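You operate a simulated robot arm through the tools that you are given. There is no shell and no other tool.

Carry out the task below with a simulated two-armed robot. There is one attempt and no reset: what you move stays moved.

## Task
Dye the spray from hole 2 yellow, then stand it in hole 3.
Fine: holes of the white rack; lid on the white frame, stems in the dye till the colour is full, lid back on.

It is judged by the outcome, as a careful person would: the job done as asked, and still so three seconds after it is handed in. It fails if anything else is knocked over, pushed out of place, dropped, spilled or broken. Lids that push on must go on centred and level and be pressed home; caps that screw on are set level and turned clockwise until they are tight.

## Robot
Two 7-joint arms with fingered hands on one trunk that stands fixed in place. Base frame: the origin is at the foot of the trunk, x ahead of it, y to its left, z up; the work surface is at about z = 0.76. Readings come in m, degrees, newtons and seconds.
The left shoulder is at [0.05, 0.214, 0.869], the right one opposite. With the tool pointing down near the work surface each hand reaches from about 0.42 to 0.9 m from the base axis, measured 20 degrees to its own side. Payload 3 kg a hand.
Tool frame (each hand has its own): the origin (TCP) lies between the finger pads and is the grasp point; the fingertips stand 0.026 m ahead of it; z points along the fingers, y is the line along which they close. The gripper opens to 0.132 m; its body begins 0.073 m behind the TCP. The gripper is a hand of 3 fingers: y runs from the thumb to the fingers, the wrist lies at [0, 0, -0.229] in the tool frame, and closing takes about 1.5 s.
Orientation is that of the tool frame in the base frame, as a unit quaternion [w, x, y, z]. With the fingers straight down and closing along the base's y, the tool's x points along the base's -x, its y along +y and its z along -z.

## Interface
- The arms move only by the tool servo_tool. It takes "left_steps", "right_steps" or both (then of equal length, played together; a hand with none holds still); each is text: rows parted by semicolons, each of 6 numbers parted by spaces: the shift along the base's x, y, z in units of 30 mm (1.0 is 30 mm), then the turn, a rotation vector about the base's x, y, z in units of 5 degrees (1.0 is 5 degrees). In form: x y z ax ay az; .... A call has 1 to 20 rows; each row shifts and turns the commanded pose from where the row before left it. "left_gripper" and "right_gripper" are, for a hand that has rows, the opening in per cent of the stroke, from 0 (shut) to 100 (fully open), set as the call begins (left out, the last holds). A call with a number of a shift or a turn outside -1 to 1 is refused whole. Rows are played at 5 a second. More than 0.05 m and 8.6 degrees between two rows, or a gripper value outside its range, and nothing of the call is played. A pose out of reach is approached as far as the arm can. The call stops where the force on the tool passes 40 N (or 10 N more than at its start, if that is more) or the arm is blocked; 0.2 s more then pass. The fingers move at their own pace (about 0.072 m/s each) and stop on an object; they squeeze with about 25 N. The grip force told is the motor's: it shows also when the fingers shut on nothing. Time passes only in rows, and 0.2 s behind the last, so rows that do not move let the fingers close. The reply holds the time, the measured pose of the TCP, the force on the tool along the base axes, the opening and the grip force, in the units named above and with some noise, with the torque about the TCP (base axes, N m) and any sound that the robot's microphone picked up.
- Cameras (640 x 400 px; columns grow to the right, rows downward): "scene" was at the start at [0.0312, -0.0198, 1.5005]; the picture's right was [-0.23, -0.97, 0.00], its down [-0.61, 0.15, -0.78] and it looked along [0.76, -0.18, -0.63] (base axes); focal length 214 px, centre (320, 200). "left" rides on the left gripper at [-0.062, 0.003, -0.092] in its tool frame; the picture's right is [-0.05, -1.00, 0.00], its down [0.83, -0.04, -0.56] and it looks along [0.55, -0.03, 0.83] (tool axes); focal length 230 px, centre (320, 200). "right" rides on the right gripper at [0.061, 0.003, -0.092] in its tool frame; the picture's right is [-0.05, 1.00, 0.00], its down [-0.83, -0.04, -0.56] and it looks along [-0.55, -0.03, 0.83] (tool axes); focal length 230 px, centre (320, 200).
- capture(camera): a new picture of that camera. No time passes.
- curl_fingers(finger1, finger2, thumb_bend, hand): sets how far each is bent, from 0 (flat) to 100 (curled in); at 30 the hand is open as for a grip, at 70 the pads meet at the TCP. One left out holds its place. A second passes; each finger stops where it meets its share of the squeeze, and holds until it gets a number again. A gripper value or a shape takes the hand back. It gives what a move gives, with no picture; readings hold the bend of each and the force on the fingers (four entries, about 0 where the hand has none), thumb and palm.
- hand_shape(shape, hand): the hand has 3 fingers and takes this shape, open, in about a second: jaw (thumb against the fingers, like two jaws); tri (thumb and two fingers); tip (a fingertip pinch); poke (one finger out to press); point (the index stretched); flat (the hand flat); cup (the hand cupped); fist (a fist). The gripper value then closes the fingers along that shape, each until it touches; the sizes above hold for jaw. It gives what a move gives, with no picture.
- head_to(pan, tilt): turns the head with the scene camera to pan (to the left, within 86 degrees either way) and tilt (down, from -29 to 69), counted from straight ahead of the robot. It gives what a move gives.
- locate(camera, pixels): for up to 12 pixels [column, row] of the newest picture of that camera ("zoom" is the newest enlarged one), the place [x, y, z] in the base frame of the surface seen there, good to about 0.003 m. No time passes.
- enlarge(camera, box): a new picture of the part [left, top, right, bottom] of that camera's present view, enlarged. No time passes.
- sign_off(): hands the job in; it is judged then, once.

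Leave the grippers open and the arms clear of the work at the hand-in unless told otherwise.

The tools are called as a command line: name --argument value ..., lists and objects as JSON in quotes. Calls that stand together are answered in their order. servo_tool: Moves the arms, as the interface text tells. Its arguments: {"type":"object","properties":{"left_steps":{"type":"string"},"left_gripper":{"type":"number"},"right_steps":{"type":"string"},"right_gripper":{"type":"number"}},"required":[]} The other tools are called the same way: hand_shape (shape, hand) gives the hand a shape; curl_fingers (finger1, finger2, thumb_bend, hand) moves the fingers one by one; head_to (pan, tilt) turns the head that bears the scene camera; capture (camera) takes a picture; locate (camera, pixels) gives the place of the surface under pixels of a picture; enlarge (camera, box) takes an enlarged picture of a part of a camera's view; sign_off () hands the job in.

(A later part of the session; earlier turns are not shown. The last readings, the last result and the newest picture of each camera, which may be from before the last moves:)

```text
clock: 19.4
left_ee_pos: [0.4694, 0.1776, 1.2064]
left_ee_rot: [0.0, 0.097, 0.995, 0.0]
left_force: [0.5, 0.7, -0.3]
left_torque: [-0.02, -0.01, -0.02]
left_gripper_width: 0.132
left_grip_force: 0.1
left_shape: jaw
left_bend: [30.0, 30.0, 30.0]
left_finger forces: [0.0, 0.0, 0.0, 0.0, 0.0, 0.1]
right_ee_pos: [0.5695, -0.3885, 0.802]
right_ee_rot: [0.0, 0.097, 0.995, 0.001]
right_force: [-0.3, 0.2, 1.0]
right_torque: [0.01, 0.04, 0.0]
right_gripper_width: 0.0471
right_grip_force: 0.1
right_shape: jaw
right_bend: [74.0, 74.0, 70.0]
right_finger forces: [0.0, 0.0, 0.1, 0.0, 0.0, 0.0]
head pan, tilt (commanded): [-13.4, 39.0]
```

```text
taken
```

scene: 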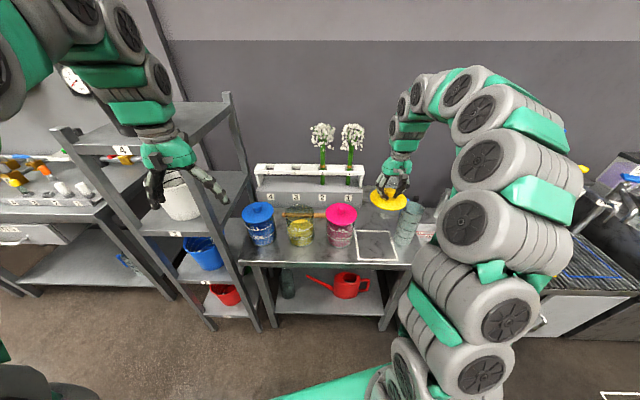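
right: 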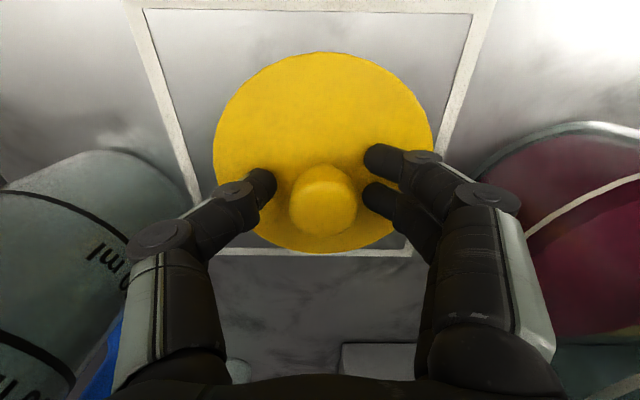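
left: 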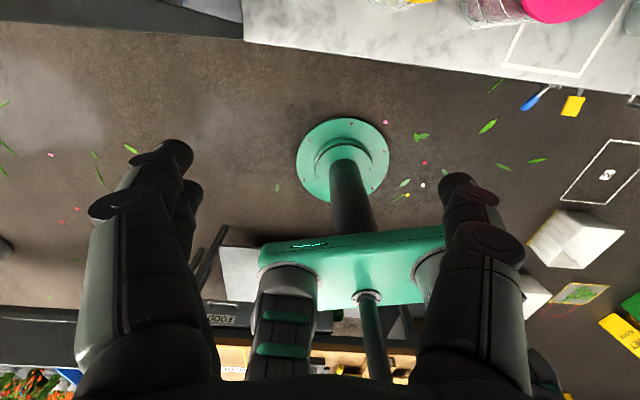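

The lid rests flat inside the frame and is released. I rise straight up, clear of the knob.

servo_tool --right_steps "0 0 0.5 0 0 0;0 0 1 0 0 0;0 0 1 0 0 0;0 0 1 0 0 0;0 0 1 0 0 0;0 0 1 0 0 0;0 0 1 0 0 0;0 0 1 0 0 0;0 0 1 0 0 0"

capture --camera "scene"

enlarge --camera "scene" --box '[270, 190, 400, 270]'

```text
clock: 21.4
left_ee_pos: [0.4683, 0.1779, 1.2069]
left_ee_rot: [0.0, 0.097, 0.995, 0.0]
left_force: [-1.2, -0.3, -0.1]
left_torque: [-0.02, 0.02, 0.03]
left_gripper_width: 0.1316
left_grip_force: 0.1
left_shape: jaw
left_bend: [30.0, 30.0, 30.0]
left_finger forces: [0.0, 0.1, 0.0, 0.0, 0.0, 0.1]
right_ee_pos: [0.5697, -0.3897, 1.0571]
right_ee_rot: [0.0, 0.098, 0.995, 0.001]
right_force: [0.3, 0.0, -0.3]
right_torque: [0.03, 0.0, -0.01]
right_gripper_width: 0.0471
right_grip_force: 0.1
right_shape: jaw
right_bend: [74.0, 74.0, 70.0]
right_finger forces: [0.0, 0.1, 0.0, 0.0, 0.0, 0.0]
head pan, tilt (commanded): [-13.4, 39.0]
```

```text
taken
```

scene: 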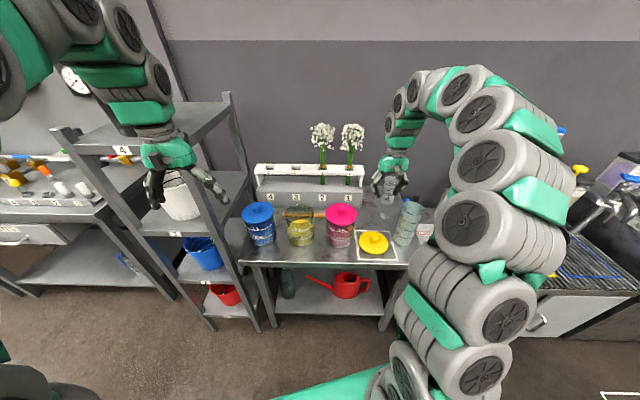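

```text
4.92 times, centred on (335, 230) of scene
```

zoom: 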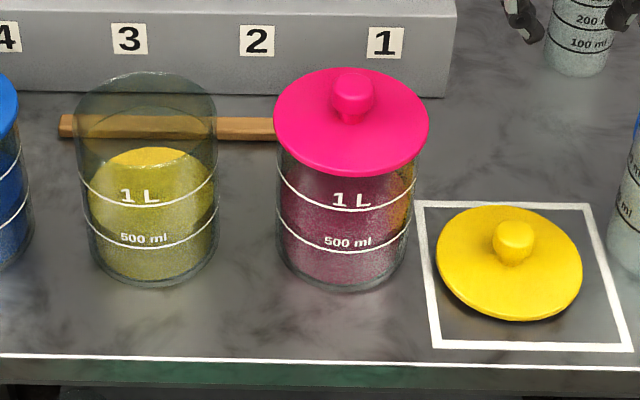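

The lid sits well inside the frame. Now I read the jar's rim and dye surface heights from the zoom (dye top near (150,155), rim near (145,75)/(100,125)).

locate --camera "zoom" --pixels '[[150, 155], [120, 165], [180, 160], [150, 165], [145, 74], [145, 90], [80, 105], [216, 105], [145, 110], [150, 140], [100, 130], [513, 240]]'

enlarge --camera "scene" --box '[280, 195, 325, 250]'

```text
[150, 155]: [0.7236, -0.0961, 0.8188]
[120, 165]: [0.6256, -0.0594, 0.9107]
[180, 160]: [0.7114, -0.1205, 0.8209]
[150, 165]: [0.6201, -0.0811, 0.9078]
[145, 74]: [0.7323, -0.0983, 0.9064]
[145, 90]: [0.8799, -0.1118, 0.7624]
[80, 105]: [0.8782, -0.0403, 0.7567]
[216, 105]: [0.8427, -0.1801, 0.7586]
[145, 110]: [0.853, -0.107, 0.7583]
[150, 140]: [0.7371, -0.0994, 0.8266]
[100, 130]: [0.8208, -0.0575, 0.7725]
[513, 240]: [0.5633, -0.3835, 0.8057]
```

```text
7.27 times, centred on (302, 222) of scene
```

zoom: 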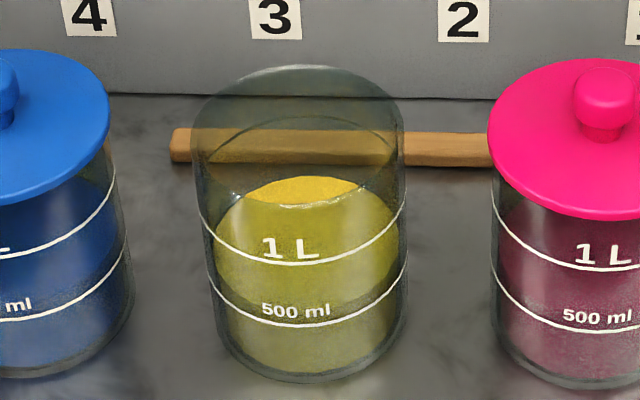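

Dye surface is at z≈0.82, jar rim z≈0.908, so the stem foot must reach about z 0.78–0.785; I should grip the stem ~0.17 m above its foot (z≈1.04). I'll look closely at the spray's head and stem top.

enlarge --camera "scene" --box '[300, 115, 370, 190]'

```text
5.33 times, centred on (335, 152) of scene
```

zoom: 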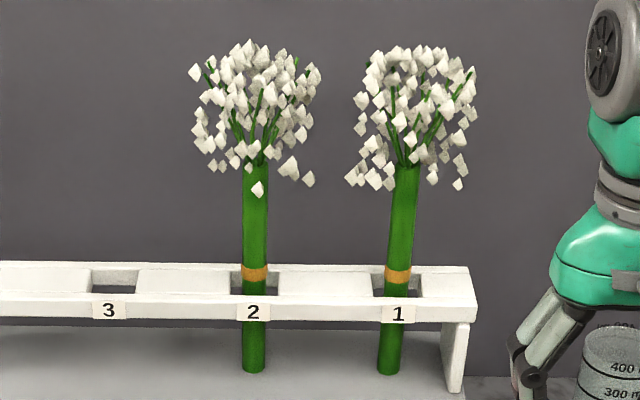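

locate --camera "zoom" --pixels '[[255, 165], [257, 188], [255, 215], [254, 255], [254, 285], [254, 368], [290, 167], [308, 178], [195, 72], [224, 166], [250, 50], [318, 75]]'

locate --camera "zoom" --pixels '[[244, 230], [267, 230], [243, 340], [266, 340], [394, 240], [405, 172], [390, 368], [352, 175], [110, 283], [140, 280], [92, 280], [115, 291]]'

```text
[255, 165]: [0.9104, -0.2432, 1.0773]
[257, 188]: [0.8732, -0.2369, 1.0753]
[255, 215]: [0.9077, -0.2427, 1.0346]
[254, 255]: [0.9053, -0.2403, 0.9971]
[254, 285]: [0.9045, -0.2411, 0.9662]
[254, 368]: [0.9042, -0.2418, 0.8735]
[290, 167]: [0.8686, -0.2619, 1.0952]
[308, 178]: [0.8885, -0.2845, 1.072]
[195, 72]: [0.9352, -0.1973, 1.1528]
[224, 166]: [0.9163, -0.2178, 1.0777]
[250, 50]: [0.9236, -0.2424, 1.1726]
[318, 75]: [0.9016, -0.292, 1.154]
```

```text
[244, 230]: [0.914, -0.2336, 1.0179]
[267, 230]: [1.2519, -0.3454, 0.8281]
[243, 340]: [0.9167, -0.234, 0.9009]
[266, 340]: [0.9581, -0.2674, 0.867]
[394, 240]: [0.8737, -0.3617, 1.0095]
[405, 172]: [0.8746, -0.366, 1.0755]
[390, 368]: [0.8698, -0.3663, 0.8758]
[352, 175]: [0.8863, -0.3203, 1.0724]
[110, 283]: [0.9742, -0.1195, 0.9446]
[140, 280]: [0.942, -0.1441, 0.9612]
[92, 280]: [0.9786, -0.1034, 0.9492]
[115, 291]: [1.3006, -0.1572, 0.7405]
```

Petals begin at z≈1.07 with ~45 mm radius and the bare stem spans 0.97–1.07, so a grip at z≈1.035 with the hand pitched nearly horizontal fits. I pitch the hand 75° forward while moving to a pre-grasp point 0.16 m short of spray 2.

servo_tool --right_steps "0.4 0.4 0 -0.193 -0.981 0;0.4 0.4 0 -0.193 -0.981 0;0.4 0.4 0 -0.193 -0.981 0;0.4 0.4 0 -0.193 -0.981 0;0.4 0.4 0 -0.193 -0.981 0;0.4 0.4 0 -0.193 -0.981 0;0.4 0.4 0 -0.193 -0.981 0;0.4 0.4 0 -0.193 -0.981 0" --right_gripper 60

capture --camera "scene"

```text
clock: 23.2
left_ee_pos: [0.469, 0.1775, 1.2067]
left_ee_rot: [0.001, 0.097, 0.995, 0.0]
left_force: [0.6, 0.2, 0.3]
left_torque: [0.02, 0.01, -0.02]
left_gripper_width: 0.132
left_grip_force: 0.1
left_shape: jaw
left_bend: [30.0, 30.0, 30.0]
left_finger forces: [0.1, 0.0, 0.1, 0.0, 0.0, 0.1]
right_ee_pos: [0.6666, -0.2941, 1.0566]
right_ee_rot: [0.34, 0.091, 0.935, -0.034]
right_force: [0.0, 0.2, 1.1]
right_torque: [-0.02, -0.02, 0.0]
right_gripper_width: 0.0791
right_grip_force: 0.2
right_shape: jaw
right_bend: [71.0, 71.0, 71.0]
right_finger forces: [0.0, 0.0, 0.0, 0.0, 0.1, 0.0]
head pan, tilt (commanded): [-13.4, 39.0]
```

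```text
taken
```

scene: 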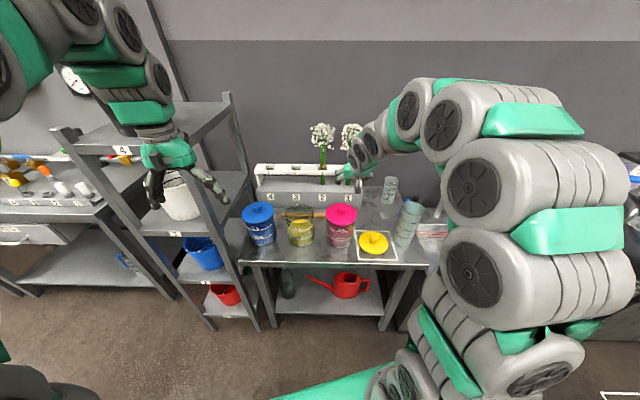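

Pitched 40° so far, clear of everything. I continue the remaining 35° to the pre-grasp point.

servo_tool --right_steps "0.4 0.4 -0.1 -0.193 -0.981 0;0.4 0.4 -0.1 -0.193 -0.981 0;0.4 0.4 -0.1 -0.193 -0.981 0;0.4 0.4 -0.1 -0.193 -0.981 0;0.4 0.4 -0.1 -0.193 -0.981 0;0.4 0.4 -0.1 -0.193 -0.981 0;0.4 0.4 -0.1 -0.193 -0.981 0;0 0 0 0 0 0"

capture --camera "scene"

capture --camera "right"

```text
clock: 25.0
left_ee_pos: [0.4687, 0.1775, 1.2071]
left_ee_rot: [-0.001, 0.096, 0.995, 0.0]
left_force: [0.2, 0.6, -0.5]
left_torque: [0.0, 0.02, -0.01]
left_gripper_width: 0.1319
left_grip_force: 0.0
left_shape: jaw
left_bend: [30.0, 30.0, 30.0]
left_finger forces: [0.1, 0.0, 0.1, 0.0, 0.0, 0.0]
right_ee_pos: [0.7487, -0.21, 1.0357]
right_ee_rot: [0.606, 0.078, 0.789, -0.06]
right_force: [0.2, 0.2, -0.1]
right_torque: [0.02, 0.02, 0.01]
right_gripper_width: 0.0785
right_grip_force: 0.1
right_shape: jaw
right_bend: [71.0, 71.0, 71.0]
right_finger forces: [0.0, 0.1, 0.1, 0.0, 0.0, 0.0]
head pan, tilt (commanded): [-13.4, 39.0]
```

```text
taken
```

scene: 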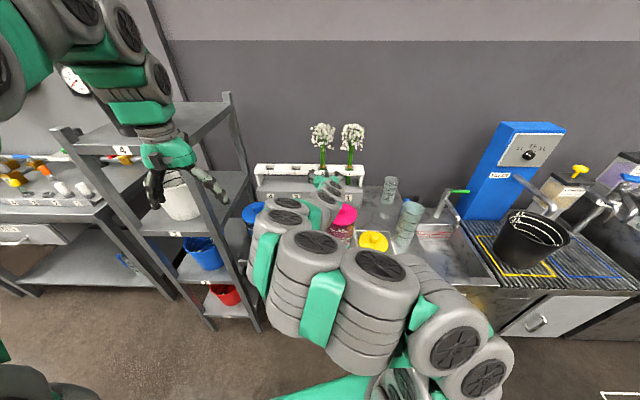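

```text
taken
```

right: 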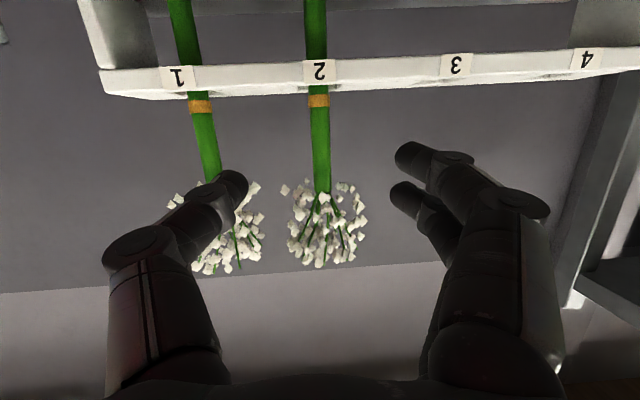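

The hand is at pre-grasp. The right camera shows stem 2 at about (318,150) — left edge at pads centre line 320. The forearm looks low, so I'll check its height over the jars.

locate --camera "scene" --pixels '[[290, 200], [270, 215], [310, 240], [380, 262], [265, 270], [290, 315], [350, 345], [330, 180], [320, 205], [255, 260], [440, 330], [262, 240]]'

enlarge --camera "scene" --box '[240, 140, 420, 270]'

```text
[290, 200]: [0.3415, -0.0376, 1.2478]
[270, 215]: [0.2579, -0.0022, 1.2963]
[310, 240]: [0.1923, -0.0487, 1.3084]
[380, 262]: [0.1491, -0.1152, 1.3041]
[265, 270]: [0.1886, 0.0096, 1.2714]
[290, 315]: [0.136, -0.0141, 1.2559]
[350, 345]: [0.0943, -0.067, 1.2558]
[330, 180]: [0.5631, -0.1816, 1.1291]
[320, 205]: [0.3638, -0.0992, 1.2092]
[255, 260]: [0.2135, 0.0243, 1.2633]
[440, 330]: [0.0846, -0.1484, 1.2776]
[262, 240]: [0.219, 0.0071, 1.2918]
```

```text
3.08 times, centred on (330, 205) of scene
```

zoom: 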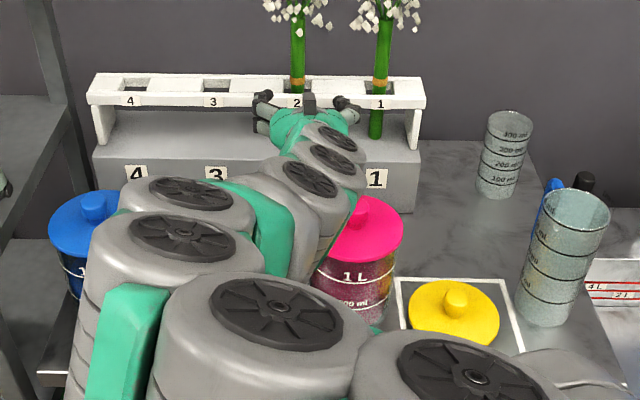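

The forearm is high (z≈1.25–1.3), no danger to the jars, but it swings near the left arm; I'll move the left hand further outward, and bring the right hand forward 5 of 6 steps to check alignment.

servo_tool --left_steps "-0.4 0.8 0 0 0 0;-0.4 0.8 0 0 0 0;-0.4 0.8 0 0 0 0;-0.4 0.8 0 0 0 0;0 0.6 0 0 0 0"

servo_tool --right_steps "0.94 -0.19 0 0 0 0;0.94 -0.19 0 0 0 0;0.94 -0.19 0 0 0 0;0.94 -0.19 0 0 0 0"

capture --camera "right"

enlarge --camera "scene" --box '[270, 110, 390, 200]'

```text
clock: 26.2
left_ee_pos: [0.4215, 0.2904, 1.2067]
left_ee_rot: [0.0, 0.096, 0.995, 0.0]
left_force: [0.2, -0.3, 0.0]
left_torque: [-0.03, -0.01, -0.03]
left_gripper_width: 0.1318
left_grip_force: 0.0
left_shape: jaw
left_bend: [30.0, 30.0, 30.0]
left_finger forces: [0.1, 0.0, 0.1, 0.0, 0.0, 0.0]
right_ee_pos: [0.7499, -0.2103, 1.034]
right_ee_rot: [0.606, 0.078, 0.789, -0.06]
right_force: [-0.1, -0.2, 0.4]
right_torque: [-0.01, 0.03, 0.0]
right_gripper_width: 0.0788
right_grip_force: 0.1
right_shape: jaw
right_bend: [71.0, 71.0, 71.0]
right_finger forces: [0.0, 0.1, 0.0, 0.1, 0.1, 0.0]
head pan, tilt (commanded): [-13.4, 39.0]
```

```text
clock: 27.2
left_ee_pos: [0.4207, 0.2902, 1.2067]
left_ee_rot: [0.0, 0.097, 0.995, 0.0]
left_force: [-0.7, 0.7, 0.1]
left_torque: [0.0, 0.05, 0.0]
left_gripper_width: 0.132
left_grip_force: 0.0
left_shape: jaw
left_bend: [30.0, 30.0, 30.0]
left_finger forces: [0.1, 0.0, 0.0, 0.0, 0.0, 0.1]
right_ee_pos: [0.8629, -0.2332, 1.0355]
right_ee_rot: [0.606, 0.077, 0.79, -0.059]
right_force: [1.1, 0.0, -0.8]
right_torque: [0.04, -0.03, -0.01]
right_gripper_width: 0.079
right_grip_force: 0.0
right_shape: jaw
right_bend: [71.0, 71.0, 71.0]
right_finger forces: [0.1, 0.0, 0.1, 0.0, 0.0, 0.0]
head pan, tilt (commanded): [-13.4, 39.0]
```

```text
taken
```

right: 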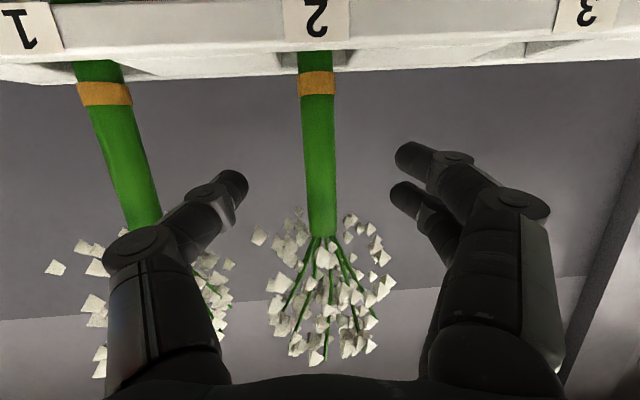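

```text
4.44 times, centred on (330, 155) of scene
```

zoom: 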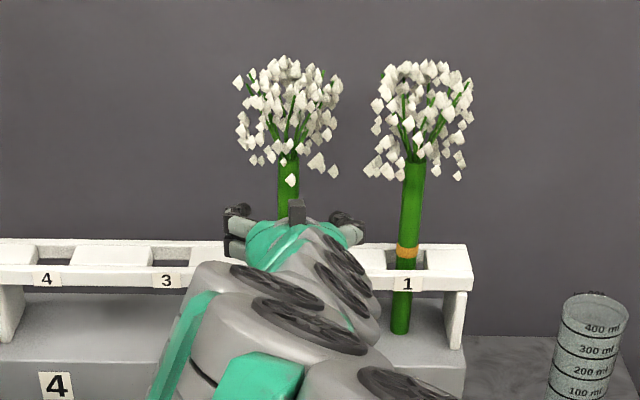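

Stem 2 is centred between thumb and fingers at column ~318. I'll check the thumb knuckle's clearance to spray 1's petals before the last 55 mm.

locate --camera "right" --pixels '[[110, 250], [125, 300], [80, 245], [95, 300], [185, 260], [222, 262], [318, 150], [318, 210], [258, 235], [365, 222], [320, 355], [430, 150]]'

```text
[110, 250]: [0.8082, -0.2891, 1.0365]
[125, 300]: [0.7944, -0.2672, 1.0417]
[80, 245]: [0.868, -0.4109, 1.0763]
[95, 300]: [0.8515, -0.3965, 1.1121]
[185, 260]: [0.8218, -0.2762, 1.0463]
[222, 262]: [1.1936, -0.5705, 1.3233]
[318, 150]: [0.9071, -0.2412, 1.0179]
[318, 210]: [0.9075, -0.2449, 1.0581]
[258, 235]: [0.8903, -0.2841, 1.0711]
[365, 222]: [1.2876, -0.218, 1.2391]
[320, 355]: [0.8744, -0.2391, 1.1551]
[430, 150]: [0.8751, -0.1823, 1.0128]
```

Clearances are fine. I narrow the opening to ~60 mm and move the last 55 mm so the stem lies between the pads.

servo_tool --right_steps "0 0 0 0 0 0;0.6 -0.125 0 0 0 0;0.6 -0.125 0 0 0 0;0.6 -0.125 0 0 0 0;0 0 0 0 0 0" --right_gripper 45

capture --camera "right"

```text
clock: 28.4
left_ee_pos: [0.4209, 0.2894, 1.2069]
left_ee_rot: [0.0, 0.096, 0.995, 0.0]
left_force: [0.0, 1.0, 0.3]
left_torque: [0.0, 0.0, 0.0]
left_gripper_width: 0.1318
left_grip_force: 0.1
left_shape: jaw
left_bend: [30.0, 30.0, 30.0]
left_finger forces: [0.0, 0.1, 0.0, 0.1, 0.0, 0.0]
right_ee_pos: [0.9167, -0.2428, 1.039]
right_ee_rot: [0.607, 0.076, 0.789, -0.059]
right_force: [0.1, -0.2, 0.4]
right_torque: [0.03, -0.02, 0.04]
right_gripper_width: 0.0598
right_grip_force: 0.0
right_shape: jaw
right_bend: [73.0, 73.0, 70.0]
right_finger forces: [0.0, 0.0, 0.0, 0.0, 0.1, 0.0]
head pan, tilt (commanded): [-13.4, 39.0]
```

```text
taken
```

right: 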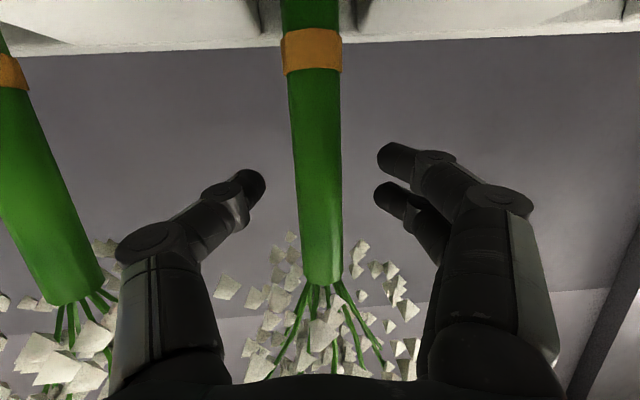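

The stem is centred at column ~318 between thumb and fingers. Closing the grip.

servo_tool --right_steps "0 0 0 0 0 0;0 0 0 0 0 0;0 0 0 0 0 0;0 0 0 0 0 0;0 0 0 0 0 0;0 0 0 0 0 0;0 0 0 0 0 0" --right_gripper 0

capture --camera "right"

enlarge --camera "scene" --box '[270, 110, 390, 200]'

```text
clock: 30.0
left_ee_pos: [0.4217, 0.2897, 1.2064]
left_ee_rot: [0.001, 0.097, 0.995, -0.001]
left_force: [-0.7, -0.5, -1.3]
left_torque: [0.01, 0.0, -0.05]
left_gripper_width: 0.132
left_grip_force: 0.1
left_shape: jaw
left_bend: [30.0, 30.0, 30.0]
left_finger forces: [0.0, 0.0, 0.1, 0.0, 0.1, 0.0]
right_ee_pos: [0.9167, -0.2436, 1.0393]
right_ee_rot: [0.607, 0.076, 0.789, -0.059]
right_force: [-0.8, -0.5, 0.5]
right_torque: [0.04, -0.03, -0.02]
right_gripper_width: 0.0001
right_grip_force: 24.6
right_shape: jaw
right_bend: [72.0, 63.0, 73.0]
right_finger forces: [0.1, 0.1, 0.1, 0.1, 0.0, 0.0]
head pan, tilt (commanded): [-13.4, 39.0]
```

```text
taken
```

right: 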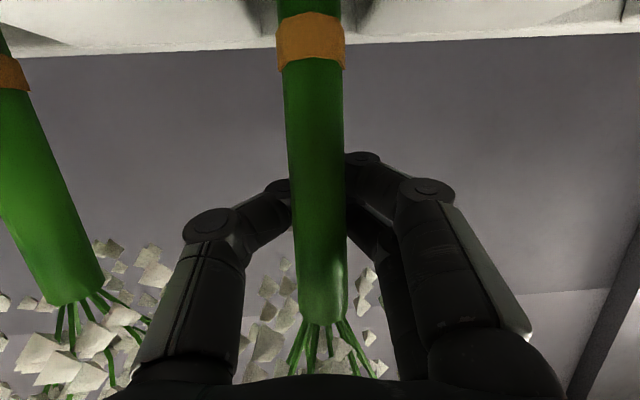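

```text
4.44 times, centred on (330, 155) of scene
```

zoom: 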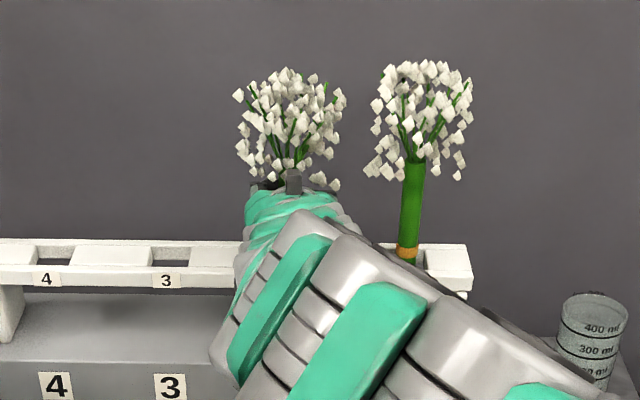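

The fingers shut on nothing (width 0, finger forces 0): the fingertips met beyond the stem, so it is caged between fingers and palm, not pinched. I'll measure where the stem is now before opening.

locate --camera "right" --pixels '[[315, 100], [315, 150], [318, 200], [318, 250], [320, 300], [275, 190], [360, 160], [310, 40], [265, 240], [380, 240], [225, 220], [430, 190]]'

capture --camera "scene"

```text
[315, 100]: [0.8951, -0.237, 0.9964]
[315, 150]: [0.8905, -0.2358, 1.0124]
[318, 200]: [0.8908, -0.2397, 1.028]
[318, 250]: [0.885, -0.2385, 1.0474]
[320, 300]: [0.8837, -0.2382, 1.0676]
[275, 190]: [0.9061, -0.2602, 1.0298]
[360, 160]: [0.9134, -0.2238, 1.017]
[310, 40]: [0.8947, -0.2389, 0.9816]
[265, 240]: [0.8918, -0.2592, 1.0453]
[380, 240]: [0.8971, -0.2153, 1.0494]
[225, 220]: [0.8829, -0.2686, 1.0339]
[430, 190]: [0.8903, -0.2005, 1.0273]
```

```text
taken
```

scene: 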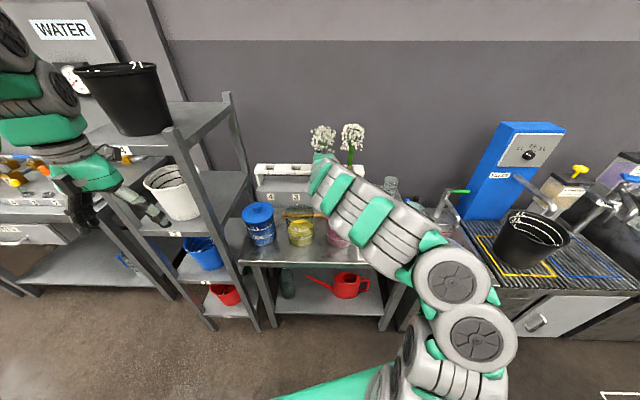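

The stem now leans slightly toward me (axis x≈0.902 at grip height), 15 mm behind the pads' meeting point: the inward-slanting pads squeezed it back. The knob held well right at the fingertips, so I'll open, back off ~25 mm and re-measure to pinch the stem with the fingertips.

servo_tool --right_steps "0 0 0 0 0 0;0 0 0 0 0 0;0 0 0 0 0 0;0 0 0 0 0 0;0 0 0 0 0 0" --right_gripper 50

servo_tool --right_steps "-0.4 0.08 0 0 0 0;-0.4 0.08 0 0 0 0;0 0 0 0 0 0"

capture --camera "right"

locate --camera "right" --pixels '[[315, 100], [315, 150], [318, 180], [318, 200], [318, 220], [240, 185], [400, 165], [395, 195]]'

```text
clock: 31.2
left_ee_pos: [0.4209, 0.2896, 1.2065]
left_ee_rot: [0.001, 0.097, 0.995, 0.0]
left_force: [0.5, -0.1, 0.3]
left_torque: [-0.01, 0.03, 0.02]
left_gripper_width: 0.1321
left_grip_force: 0.1
left_shape: jaw
left_bend: [30.0, 30.0, 30.0]
left_finger forces: [0.0, 0.0, 0.0, 0.0, 0.1, 0.1]
right_ee_pos: [0.9169, -0.2439, 1.0376]
right_ee_rot: [0.607, 0.077, 0.789, -0.059]
right_force: [0.9, 0.3, -0.6]
right_torque: [-0.02, 0.05, 0.01]
right_gripper_width: 0.0653
right_grip_force: 0.1
right_shape: jaw
right_bend: [73.0, 73.0, 70.0]
right_finger forces: [0.1, 0.0, 0.1, 0.0, 0.0, 0.0]
head pan, tilt (commanded): [-13.4, 39.0]
```

```text
clock: 32.0
left_ee_pos: [0.4209, 0.2896, 1.2074]
left_ee_rot: [0.0, 0.096, 0.995, 0.001]
left_force: [1.1, -0.1, 0.2]
left_torque: [-0.01, 0.01, 0.01]
left_gripper_width: 0.1319
left_grip_force: 0.0
left_shape: jaw
left_bend: [30.0, 30.0, 30.0]
left_finger forces: [0.1, 0.1, 0.1, 0.0, 0.1, 0.0]
right_ee_pos: [0.8931, -0.2393, 1.0367]
right_ee_rot: [0.606, 0.076, 0.79, -0.058]
right_force: [-0.3, 0.3, 0.1]
right_torque: [-0.03, 0.02, -0.01]
right_gripper_width: 0.0657
right_grip_force: 0.0
right_shape: jaw
right_bend: [73.0, 73.0, 70.0]
right_finger forces: [0.1, 0.0, 0.0, 0.0, 0.1, 0.0]
head pan, tilt (commanded): [-13.4, 39.0]
```

```text
taken
```

right: 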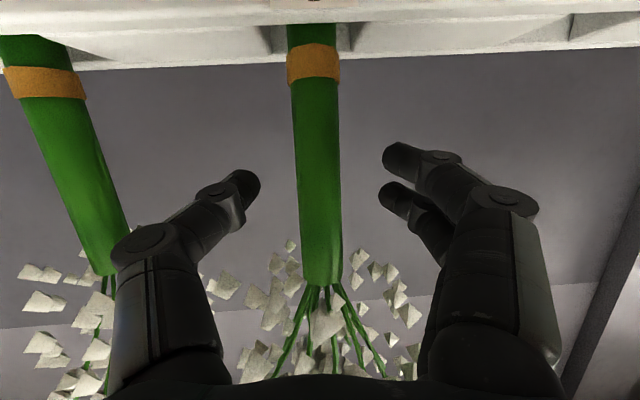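

```text
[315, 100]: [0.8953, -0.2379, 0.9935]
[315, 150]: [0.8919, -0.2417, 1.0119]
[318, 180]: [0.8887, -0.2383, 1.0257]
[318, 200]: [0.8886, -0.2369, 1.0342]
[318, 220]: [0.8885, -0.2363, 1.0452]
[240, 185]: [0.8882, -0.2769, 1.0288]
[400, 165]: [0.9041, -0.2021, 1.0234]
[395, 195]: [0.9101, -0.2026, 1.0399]
```

Stem axis is at x≈0.899, 6 mm ahead of the TCP and laterally centred. I back off 10 mm more so the fingertips pinch it, then close slowly.

servo_tool --right_steps "-0.32 0.065 0 0 0 0;0 0 0 0 0 0" --right_gripper 30

servo_tool --right_steps "0 0 0 0 0 0;0 0 0 0 0 0"

capture --camera "right"

```text
clock: 32.6
left_ee_pos: [0.4215, 0.2894, 1.2069]
left_ee_rot: [0.0, 0.096, 0.995, 0.0]
left_force: [0.0, -0.4, -0.8]
left_torque: [-0.01, -0.02, -0.03]
left_gripper_width: 0.132
left_grip_force: 0.1
left_shape: jaw
left_bend: [30.0, 30.0, 30.0]
left_finger forces: [0.1, 0.1, 0.0, 0.0, 0.0, 0.0]
right_ee_pos: [0.8819, -0.2361, 1.0364]
right_ee_rot: [0.607, 0.077, 0.789, -0.059]
right_force: [-0.4, 0.7, -0.1]
right_torque: [0.02, 0.02, -0.01]
right_gripper_width: 0.0398
right_grip_force: 0.0
right_shape: jaw
right_bend: [73.0, 73.0, 70.0]
right_finger forces: [0.0, 0.0, 0.0, 0.1, 0.1, 0.1]
head pan, tilt (commanded): [-13.4, 39.0]
```

```text
clock: 33.2
left_ee_pos: [0.4216, 0.2879, 1.2065]
left_ee_rot: [0.0, 0.096, 0.995, 0.0]
left_force: [-1.1, 0.3, 1.2]
left_torque: [0.01, -0.01, 0.02]
left_gripper_width: 0.1318
left_grip_force: 0.0
left_shape: jaw
left_bend: [30.0, 30.0, 30.0]
left_finger forces: [0.0, 0.0, 0.0, 0.1, 0.1, 0.1]
right_ee_pos: [0.8832, -0.2373, 1.0354]
right_ee_rot: [0.607, 0.075, 0.789, -0.058]
right_force: [0.0, 0.5, -0.2]
right_torque: [0.02, 0.0, 0.0]
right_gripper_width: 0.0401
right_grip_force: 0.0
right_shape: jaw
right_bend: [73.0, 73.0, 70.0]
right_finger forces: [0.0, 0.0, 0.1, 0.0, 0.1, 0.0]
head pan, tilt (commanded): [-13.4, 39.0]
```

```text
taken
```

right: 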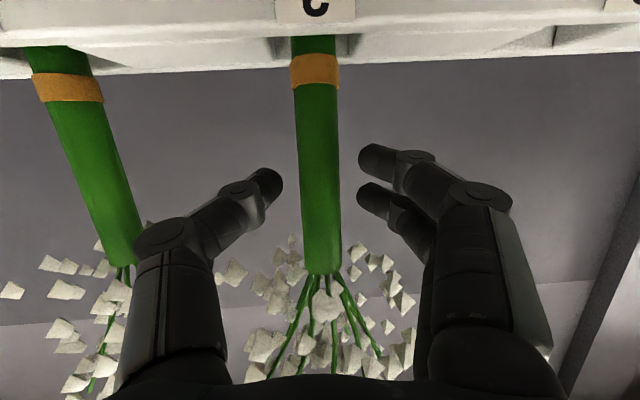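

Stem centred between thumb tip (col 283) and finger tips (col 358). Closing in.

servo_tool --right_steps "0 0 0 0 0 0;0 0 0 0 0 0;0 0 0 0 0 0" --right_gripper 8

capture --camera "right"

```text
clock: 34.0
left_ee_pos: [0.4216, 0.2902, 1.2074]
left_ee_rot: [0.001, 0.097, 0.995, 0.0]
left_force: [-0.1, 0.4, -0.2]
left_torque: [-0.06, -0.01, 0.02]
left_gripper_width: 0.1319
left_grip_force: 0.1
left_shape: jaw
left_bend: [30.0, 30.0, 30.0]
left_finger forces: [0.1, 0.0, 0.0, 0.0, 0.1, 0.0]
right_ee_pos: [0.8827, -0.2377, 1.0366]
right_ee_rot: [0.606, 0.077, 0.789, -0.06]
right_force: [0.1, 0.2, -0.3]
right_torque: [-0.03, 0.01, -0.01]
right_gripper_width: 0.0174
right_grip_force: 24.9
right_shape: jaw
right_bend: [72.0, 72.0, 71.0]
right_finger forces: [11.1, 10.5, 0.1, 0.0, 21.7, 0.1]
head pan, tilt (commanded): [-13.4, 39.0]
```

```text
taken
```

right: 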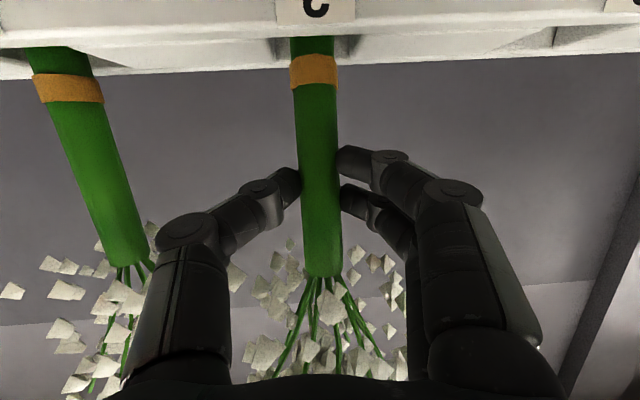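

A proper pinch: width 0.0174, thumb 21.7 N against fingers 11.1/10.5 N. I set the command fully closed to hold, then lift slowly while turning the stem upright.

servo_tool --right_steps "0 0 0 0 0 0;0 0 0 0 0 0" --right_gripper 0

servo_tool --right_steps "0 0 0.2 0 0 0;0 0 0.2 0 0 0;0 0 0 0 0 0"

capture --camera "right"

locate --camera "right" --pixels '[[315, 90], [317, 120], [318, 150], [320, 210], [320, 240], [315, 65]]'

```text
clock: 34.6
left_ee_pos: [0.422, 0.2893, 1.2072]
left_ee_rot: [0.0, 0.097, 0.995, 0.0]
left_force: [-0.1, 0.1, -0.6]
left_torque: [-0.01, -0.02, 0.02]
left_gripper_width: 0.1319
left_grip_force: 0.1
left_shape: jaw
left_bend: [30.0, 30.0, 30.0]
left_finger forces: [0.0, 0.0, 0.0, 0.1, 0.0, 0.0]
right_ee_pos: [0.8843, -0.237, 1.036]
right_ee_rot: [0.607, 0.076, 0.789, -0.059]
right_force: [-0.6, 0.0, 0.3]
right_torque: [-0.04, 0.0, 0.0]
right_gripper_width: 0.0176
right_grip_force: 25.1
right_shape: jaw
right_bend: [72.0, 72.0, 71.0]
right_finger forces: [11.1, 10.5, 0.0, 0.0, 21.8, 0.1]
head pan, tilt (commanded): [-13.4, 39.0]
```

```text
clock: 35.4
left_ee_pos: [0.4219, 0.2892, 1.2066]
left_ee_rot: [0.001, 0.097, 0.995, -0.001]
left_force: [-0.1, 0.0, -1.2]
left_torque: [-0.04, 0.0, -0.05]
left_gripper_width: 0.1322
left_grip_force: 0.0
left_shape: jaw
left_bend: [30.0, 30.0, 30.0]
left_finger forces: [0.0, 0.1, 0.0, 0.1, 0.0, 0.1]
right_ee_pos: [0.8831, -0.2358, 1.0458]
right_ee_rot: [0.606, 0.077, 0.789, -0.06]
right_force: [-1.1, 0.5, -0.5]
right_torque: [-0.02, 0.04, 0.0]
right_gripper_width: 0.0175
right_grip_force: 25.1
right_shape: jaw
right_bend: [72.0, 72.0, 71.0]
right_finger forces: [11.1, 10.4, 0.1, 0.0, 21.6, 0.1]
head pan, tilt (commanded): [-13.4, 39.0]
```

```text
taken
```

right: 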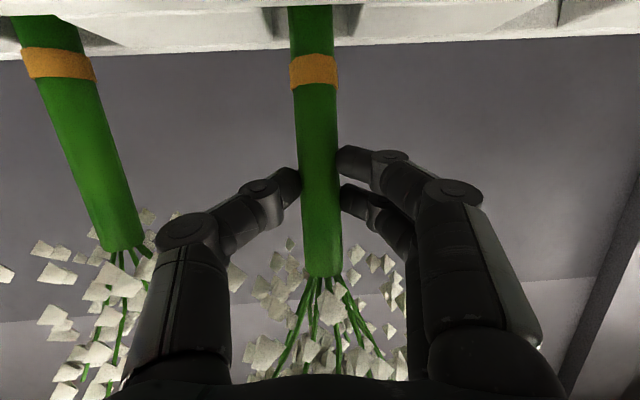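

```text
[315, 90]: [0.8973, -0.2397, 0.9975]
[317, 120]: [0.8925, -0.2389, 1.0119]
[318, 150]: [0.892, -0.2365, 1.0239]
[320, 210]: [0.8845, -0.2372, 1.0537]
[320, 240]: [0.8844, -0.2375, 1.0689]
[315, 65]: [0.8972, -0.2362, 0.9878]
```

The spray came up with the hand (band stayed at row ~70). It leans ~9° toward me, so I lift further while rotating +9° and shifting slightly forward so the stem stays in the middle of the hole.

servo_tool --right_steps "0.1 -0.02 0.3 0.087 0.441 0;0.1 -0.02 0.3 0.087 0.441 0;0.1 -0.02 0.3 0.087 0.441 0;0.1 -0.02 0.3 0.087 0.441 0;0 0 0 0 0 0"

capture --camera "right"

locate --camera "right" --pixels '[[315, 90], [317, 120], [318, 150], [320, 210], [320, 240], [315, 40]]'

enlarge --camera "scene" --box '[270, 100, 390, 210]'

```text
clock: 36.6
left_ee_pos: [0.4216, 0.289, 1.2061]
left_ee_rot: [0.0, 0.097, 0.995, 0.001]
left_force: [-0.1, 0.3, 0.8]
left_torque: [-0.02, 0.01, 0.0]
left_gripper_width: 0.1318
left_grip_force: 0.1
left_shape: jaw
left_bend: [30.0, 30.0, 30.0]
left_finger forces: [0.1, 0.0, 0.0, 0.0, 0.0, 0.0]
right_ee_pos: [0.895, -0.2376, 1.0843]
right_ee_rot: [0.543, 0.081, 0.834, -0.053]
right_force: [-0.2, -0.2, -1.3]
right_torque: [0.01, 0.05, 0.03]
right_gripper_width: 0.0174
right_grip_force: 24.7
right_shape: jaw
right_bend: [72.0, 72.0, 71.0]
right_finger forces: [11.1, 10.6, 0.0, 0.0, 21.4, 0.1]
head pan, tilt (commanded): [-13.4, 39.0]
```

```text
taken
```

right: 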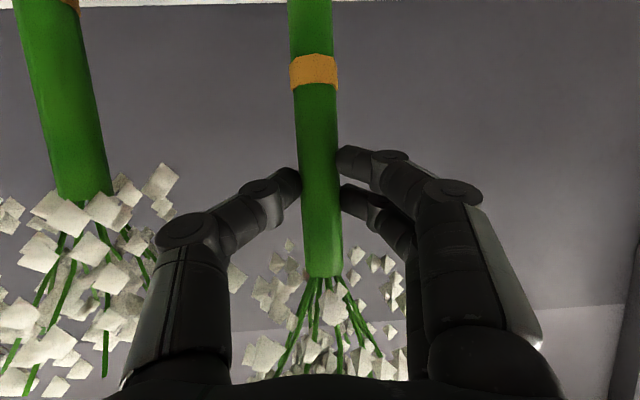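

```text
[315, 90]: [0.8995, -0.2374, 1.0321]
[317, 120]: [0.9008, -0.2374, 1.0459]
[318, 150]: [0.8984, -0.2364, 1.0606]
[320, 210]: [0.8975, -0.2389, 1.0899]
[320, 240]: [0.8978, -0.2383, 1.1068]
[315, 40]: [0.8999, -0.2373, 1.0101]
```

```text
3.64 times, centred on (330, 155) of scene
```

zoom: 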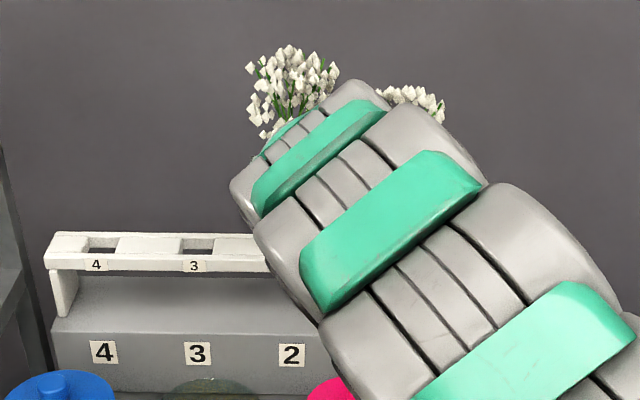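

The stem is upright now (≈1.5° lean). I lift 72 mm more to bring the foot above the rack board, and check.

servo_tool --right_steps "0 0 0.6 0 0 0;0 0 0.6 0 0 0;0 0 0.6 0 0 0;0 0 0.6 0 0 0;0 0 0.3 0 0 0"

capture --camera "right"

capture --camera "scene"

```text
clock: 37.8
left_ee_pos: [0.4217, 0.2896, 1.2065]
left_ee_rot: [0.0, 0.097, 0.995, 0.001]
left_force: [-0.9, -0.3, -0.3]
left_torque: [-0.02, -0.01, 0.03]
left_gripper_width: 0.1319
left_grip_force: 0.1
left_shape: jaw
left_bend: [30.0, 30.0, 30.0]
left_finger forces: [0.1, 0.1, 0.0, 0.1, 0.1, 0.0]
right_ee_pos: [0.8935, -0.2363, 1.1653]
right_ee_rot: [0.543, 0.082, 0.834, -0.054]
right_force: [-0.7, -0.8, -1.7]
right_torque: [0.02, 0.04, 0.01]
right_gripper_width: 0.0173
right_grip_force: 24.9
right_shape: jaw
right_bend: [72.0, 72.0, 71.0]
right_finger forces: [11.3, 10.5, 0.0, 0.0, 21.3, 0.1]
head pan, tilt (commanded): [-13.4, 39.0]
```

```text
taken
```

right: 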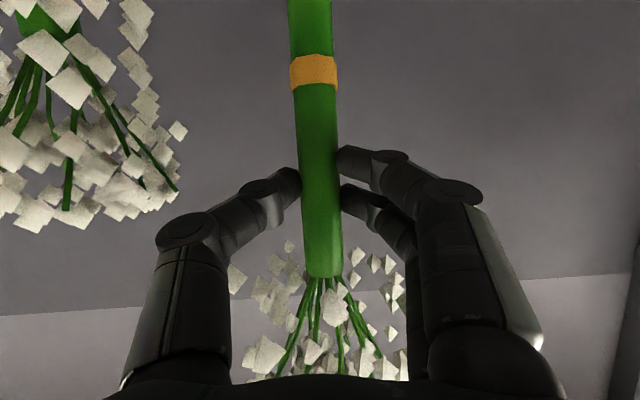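

```text
taken
```

scene: 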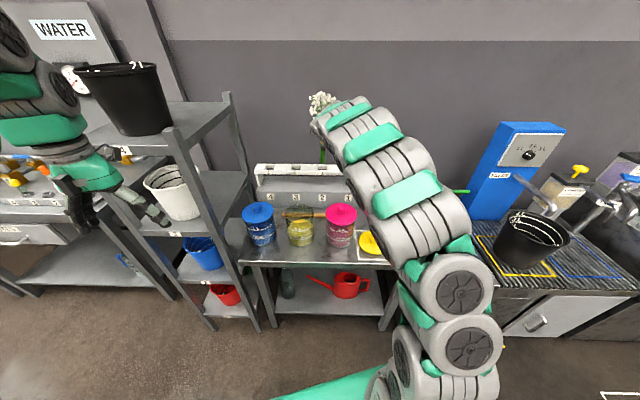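

The hand is at z 1.165; the foot should be ≈0.995, above the board. I zoom in to check the foot clears hole 2.

enlarge --camera "scene" --box '[280, 85, 370, 195]'

```text
3.64 times, centred on (325, 140) of scene
```

zoom: 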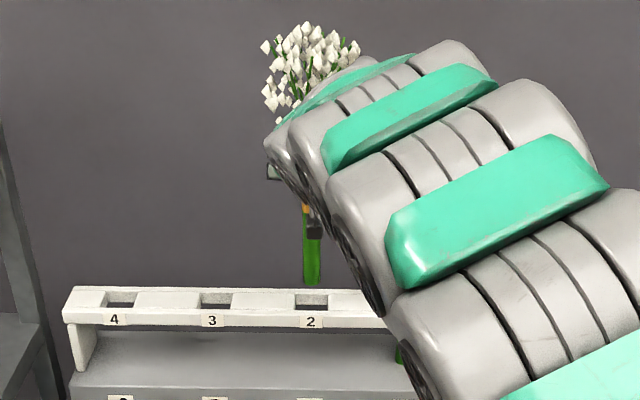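

The foot is clear of hole 2. Now carry the spray back-left toward the yellow jar, half way first.

locate --camera "zoom" --pixels '[[312, 280], [312, 260], [312, 245], [305, 215]]'

servo_tool --right_steps "-0.775 0.51 0 0 0 0;-0.775 0.51 0 0 0 0;-0.775 0.51 0 0 0 0;-0.775 0.51 0 0 0 0;-0.775 0.51 0 0 0 0"

capture --camera "scene"

```text
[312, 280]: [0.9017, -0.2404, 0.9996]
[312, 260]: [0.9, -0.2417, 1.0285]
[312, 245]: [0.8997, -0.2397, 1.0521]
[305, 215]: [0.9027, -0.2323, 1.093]
```

```text
clock: 39.0
left_ee_pos: [0.4214, 0.289, 1.2067]
left_ee_rot: [0.001, 0.097, 0.995, 0.0]
left_force: [-0.3, 0.4, 0.4]
left_torque: [-0.03, -0.02, -0.03]
left_gripper_width: 0.1318
left_grip_force: 0.1
left_shape: jaw
left_bend: [30.0, 30.0, 30.0]
left_finger forces: [0.0, 0.0, 0.0, 0.1, 0.1, 0.0]
right_ee_pos: [0.7746, -0.1645, 1.1651]
right_ee_rot: [0.542, 0.082, 0.835, -0.053]
right_force: [0.6, 0.4, -2.2]
right_torque: [0.0, 0.01, 0.01]
right_gripper_width: 0.0171
right_grip_force: 25.1
right_shape: jaw
right_bend: [72.0, 72.0, 71.0]
right_finger forces: [11.4, 10.5, 0.0, 0.0, 21.4, 0.0]
head pan, tilt (commanded): [-13.4, 39.0]
```

```text
taken
```

scene: 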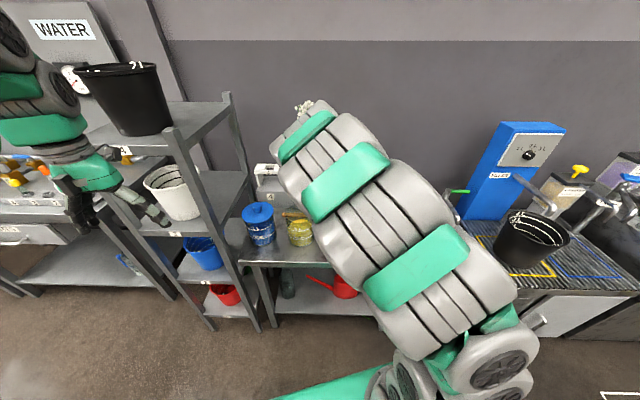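

Good. Foot sits ~18 mm ahead of the TCP; I continue to the point above the jar (TCP ≈ (0.659, -0.082)).

servo_tool --right_steps "-0.77 0.55 0 0 0 0;-0.77 0.55 0 0 0 0;-0.77 0.55 0 0 0 0;-0.77 0.55 0 0 0 0;-0.77 0.55 0 0 0 0;0 0 0 0 0 0"

capture --camera "scene"

capture --camera "right"

capture --camera "left"

```text
clock: 40.4
left_ee_pos: [0.4208, 0.29, 1.2062]
left_ee_rot: [0.0, 0.097, 0.995, -0.001]
left_force: [-0.2, 0.4, 0.0]
left_torque: [0.02, 0.0, 0.03]
left_gripper_width: 0.1318
left_grip_force: 0.1
left_shape: jaw
left_bend: [30.0, 30.0, 30.0]
left_finger forces: [0.1, 0.0, 0.0, 0.0, 0.0, 0.0]
right_ee_pos: [0.6621, -0.0767, 1.1633]
right_ee_rot: [0.542, 0.082, 0.834, -0.054]
right_force: [0.2, 0.0, -1.7]
right_torque: [0.0, 0.0, 0.0]
right_gripper_width: 0.0171
right_grip_force: 25.0
right_shape: jaw
right_bend: [72.0, 72.0, 71.0]
right_finger forces: [11.4, 10.2, 0.1, 0.0, 21.3, 0.0]
head pan, tilt (commanded): [-13.4, 39.0]
```

```text
taken
```

scene: 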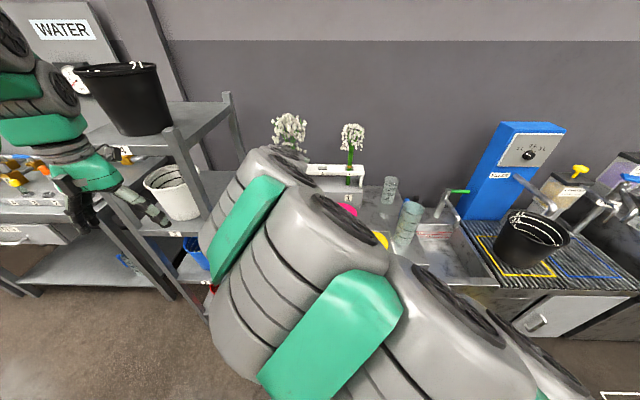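

```text
taken
```

right: 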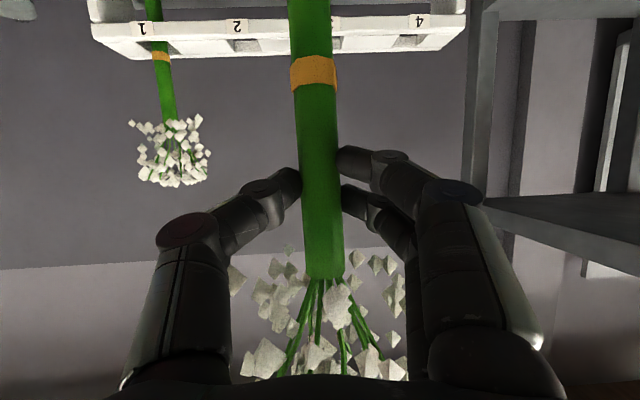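

```text
taken
```

left: 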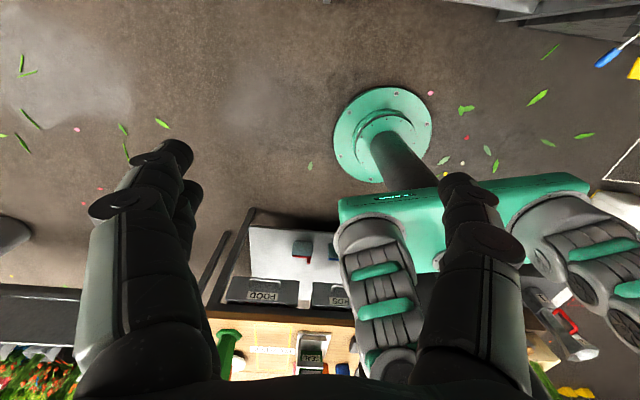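

The spray hangs over the jar; the arm blocks the scene view of the jar, but the margin (stem radius 11 mm in a 52 mm jar) is ample. I correct by (-3, -5) mm and lower until the foot is just above the rim.

servo_tool --right_steps "-0.1 -0.18 -0.5 0 0 0;0 0 -0.8 0 0 0;0 0 -0.8 0 0 0;0 0 0 0 0 0"

capture --camera "scene"

capture --camera "right"

```text
clock: 41.4
left_ee_pos: [0.4212, 0.2892, 1.2065]
left_ee_rot: [0.001, 0.096, 0.995, -0.001]
left_force: [0.0, -0.1, -1.3]
left_torque: [0.02, 0.0, -0.02]
left_gripper_width: 0.132
left_grip_force: 0.1
left_shape: jaw
left_bend: [30.0, 30.0, 30.0]
left_finger forces: [0.1, 0.0, 0.0, 0.1, 0.0, 0.0]
right_ee_pos: [0.6624, -0.0841, 1.1021]
right_ee_rot: [0.543, 0.082, 0.834, -0.054]
right_force: [0.3, 0.7, -1.3]
right_torque: [0.02, 0.02, 0.01]
right_gripper_width: 0.0166
right_grip_force: 25.7
right_shape: jaw
right_bend: [72.0, 72.0, 71.0]
right_finger forces: [11.2, 10.2, 0.0, 0.1, 21.2, 0.0]
head pan, tilt (commanded): [-13.4, 39.0]
```

```text
taken
```

scene: 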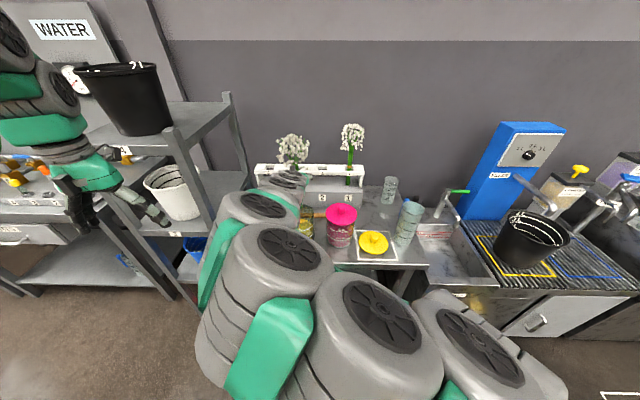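

```text
taken
```

right: 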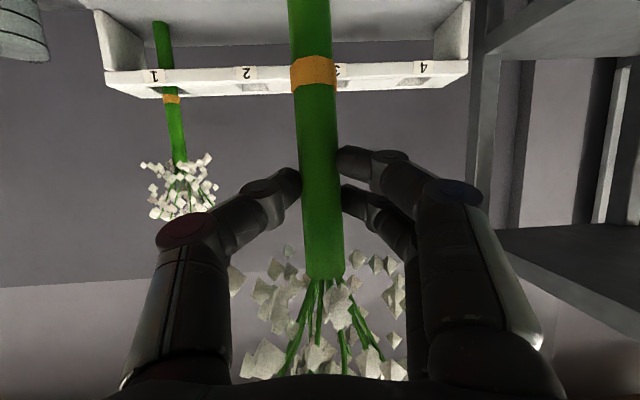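

Foot now ≈0.934. I zoom into the visible part of the jar to verify the stem sits over its opening.

enlarge --camera "scene" --box '[260, 130, 370, 250]'

```text
3.33 times, centred on (315, 190) of scene
```

zoom: 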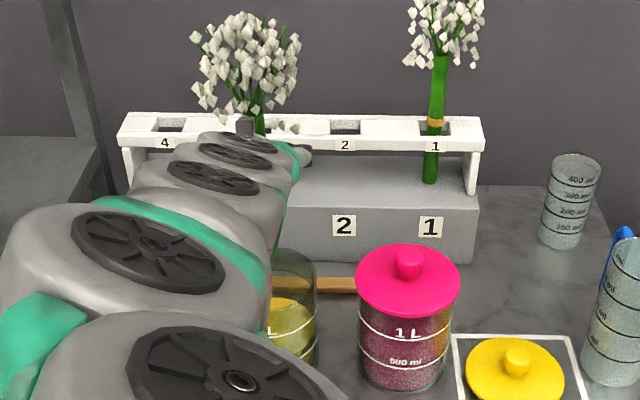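

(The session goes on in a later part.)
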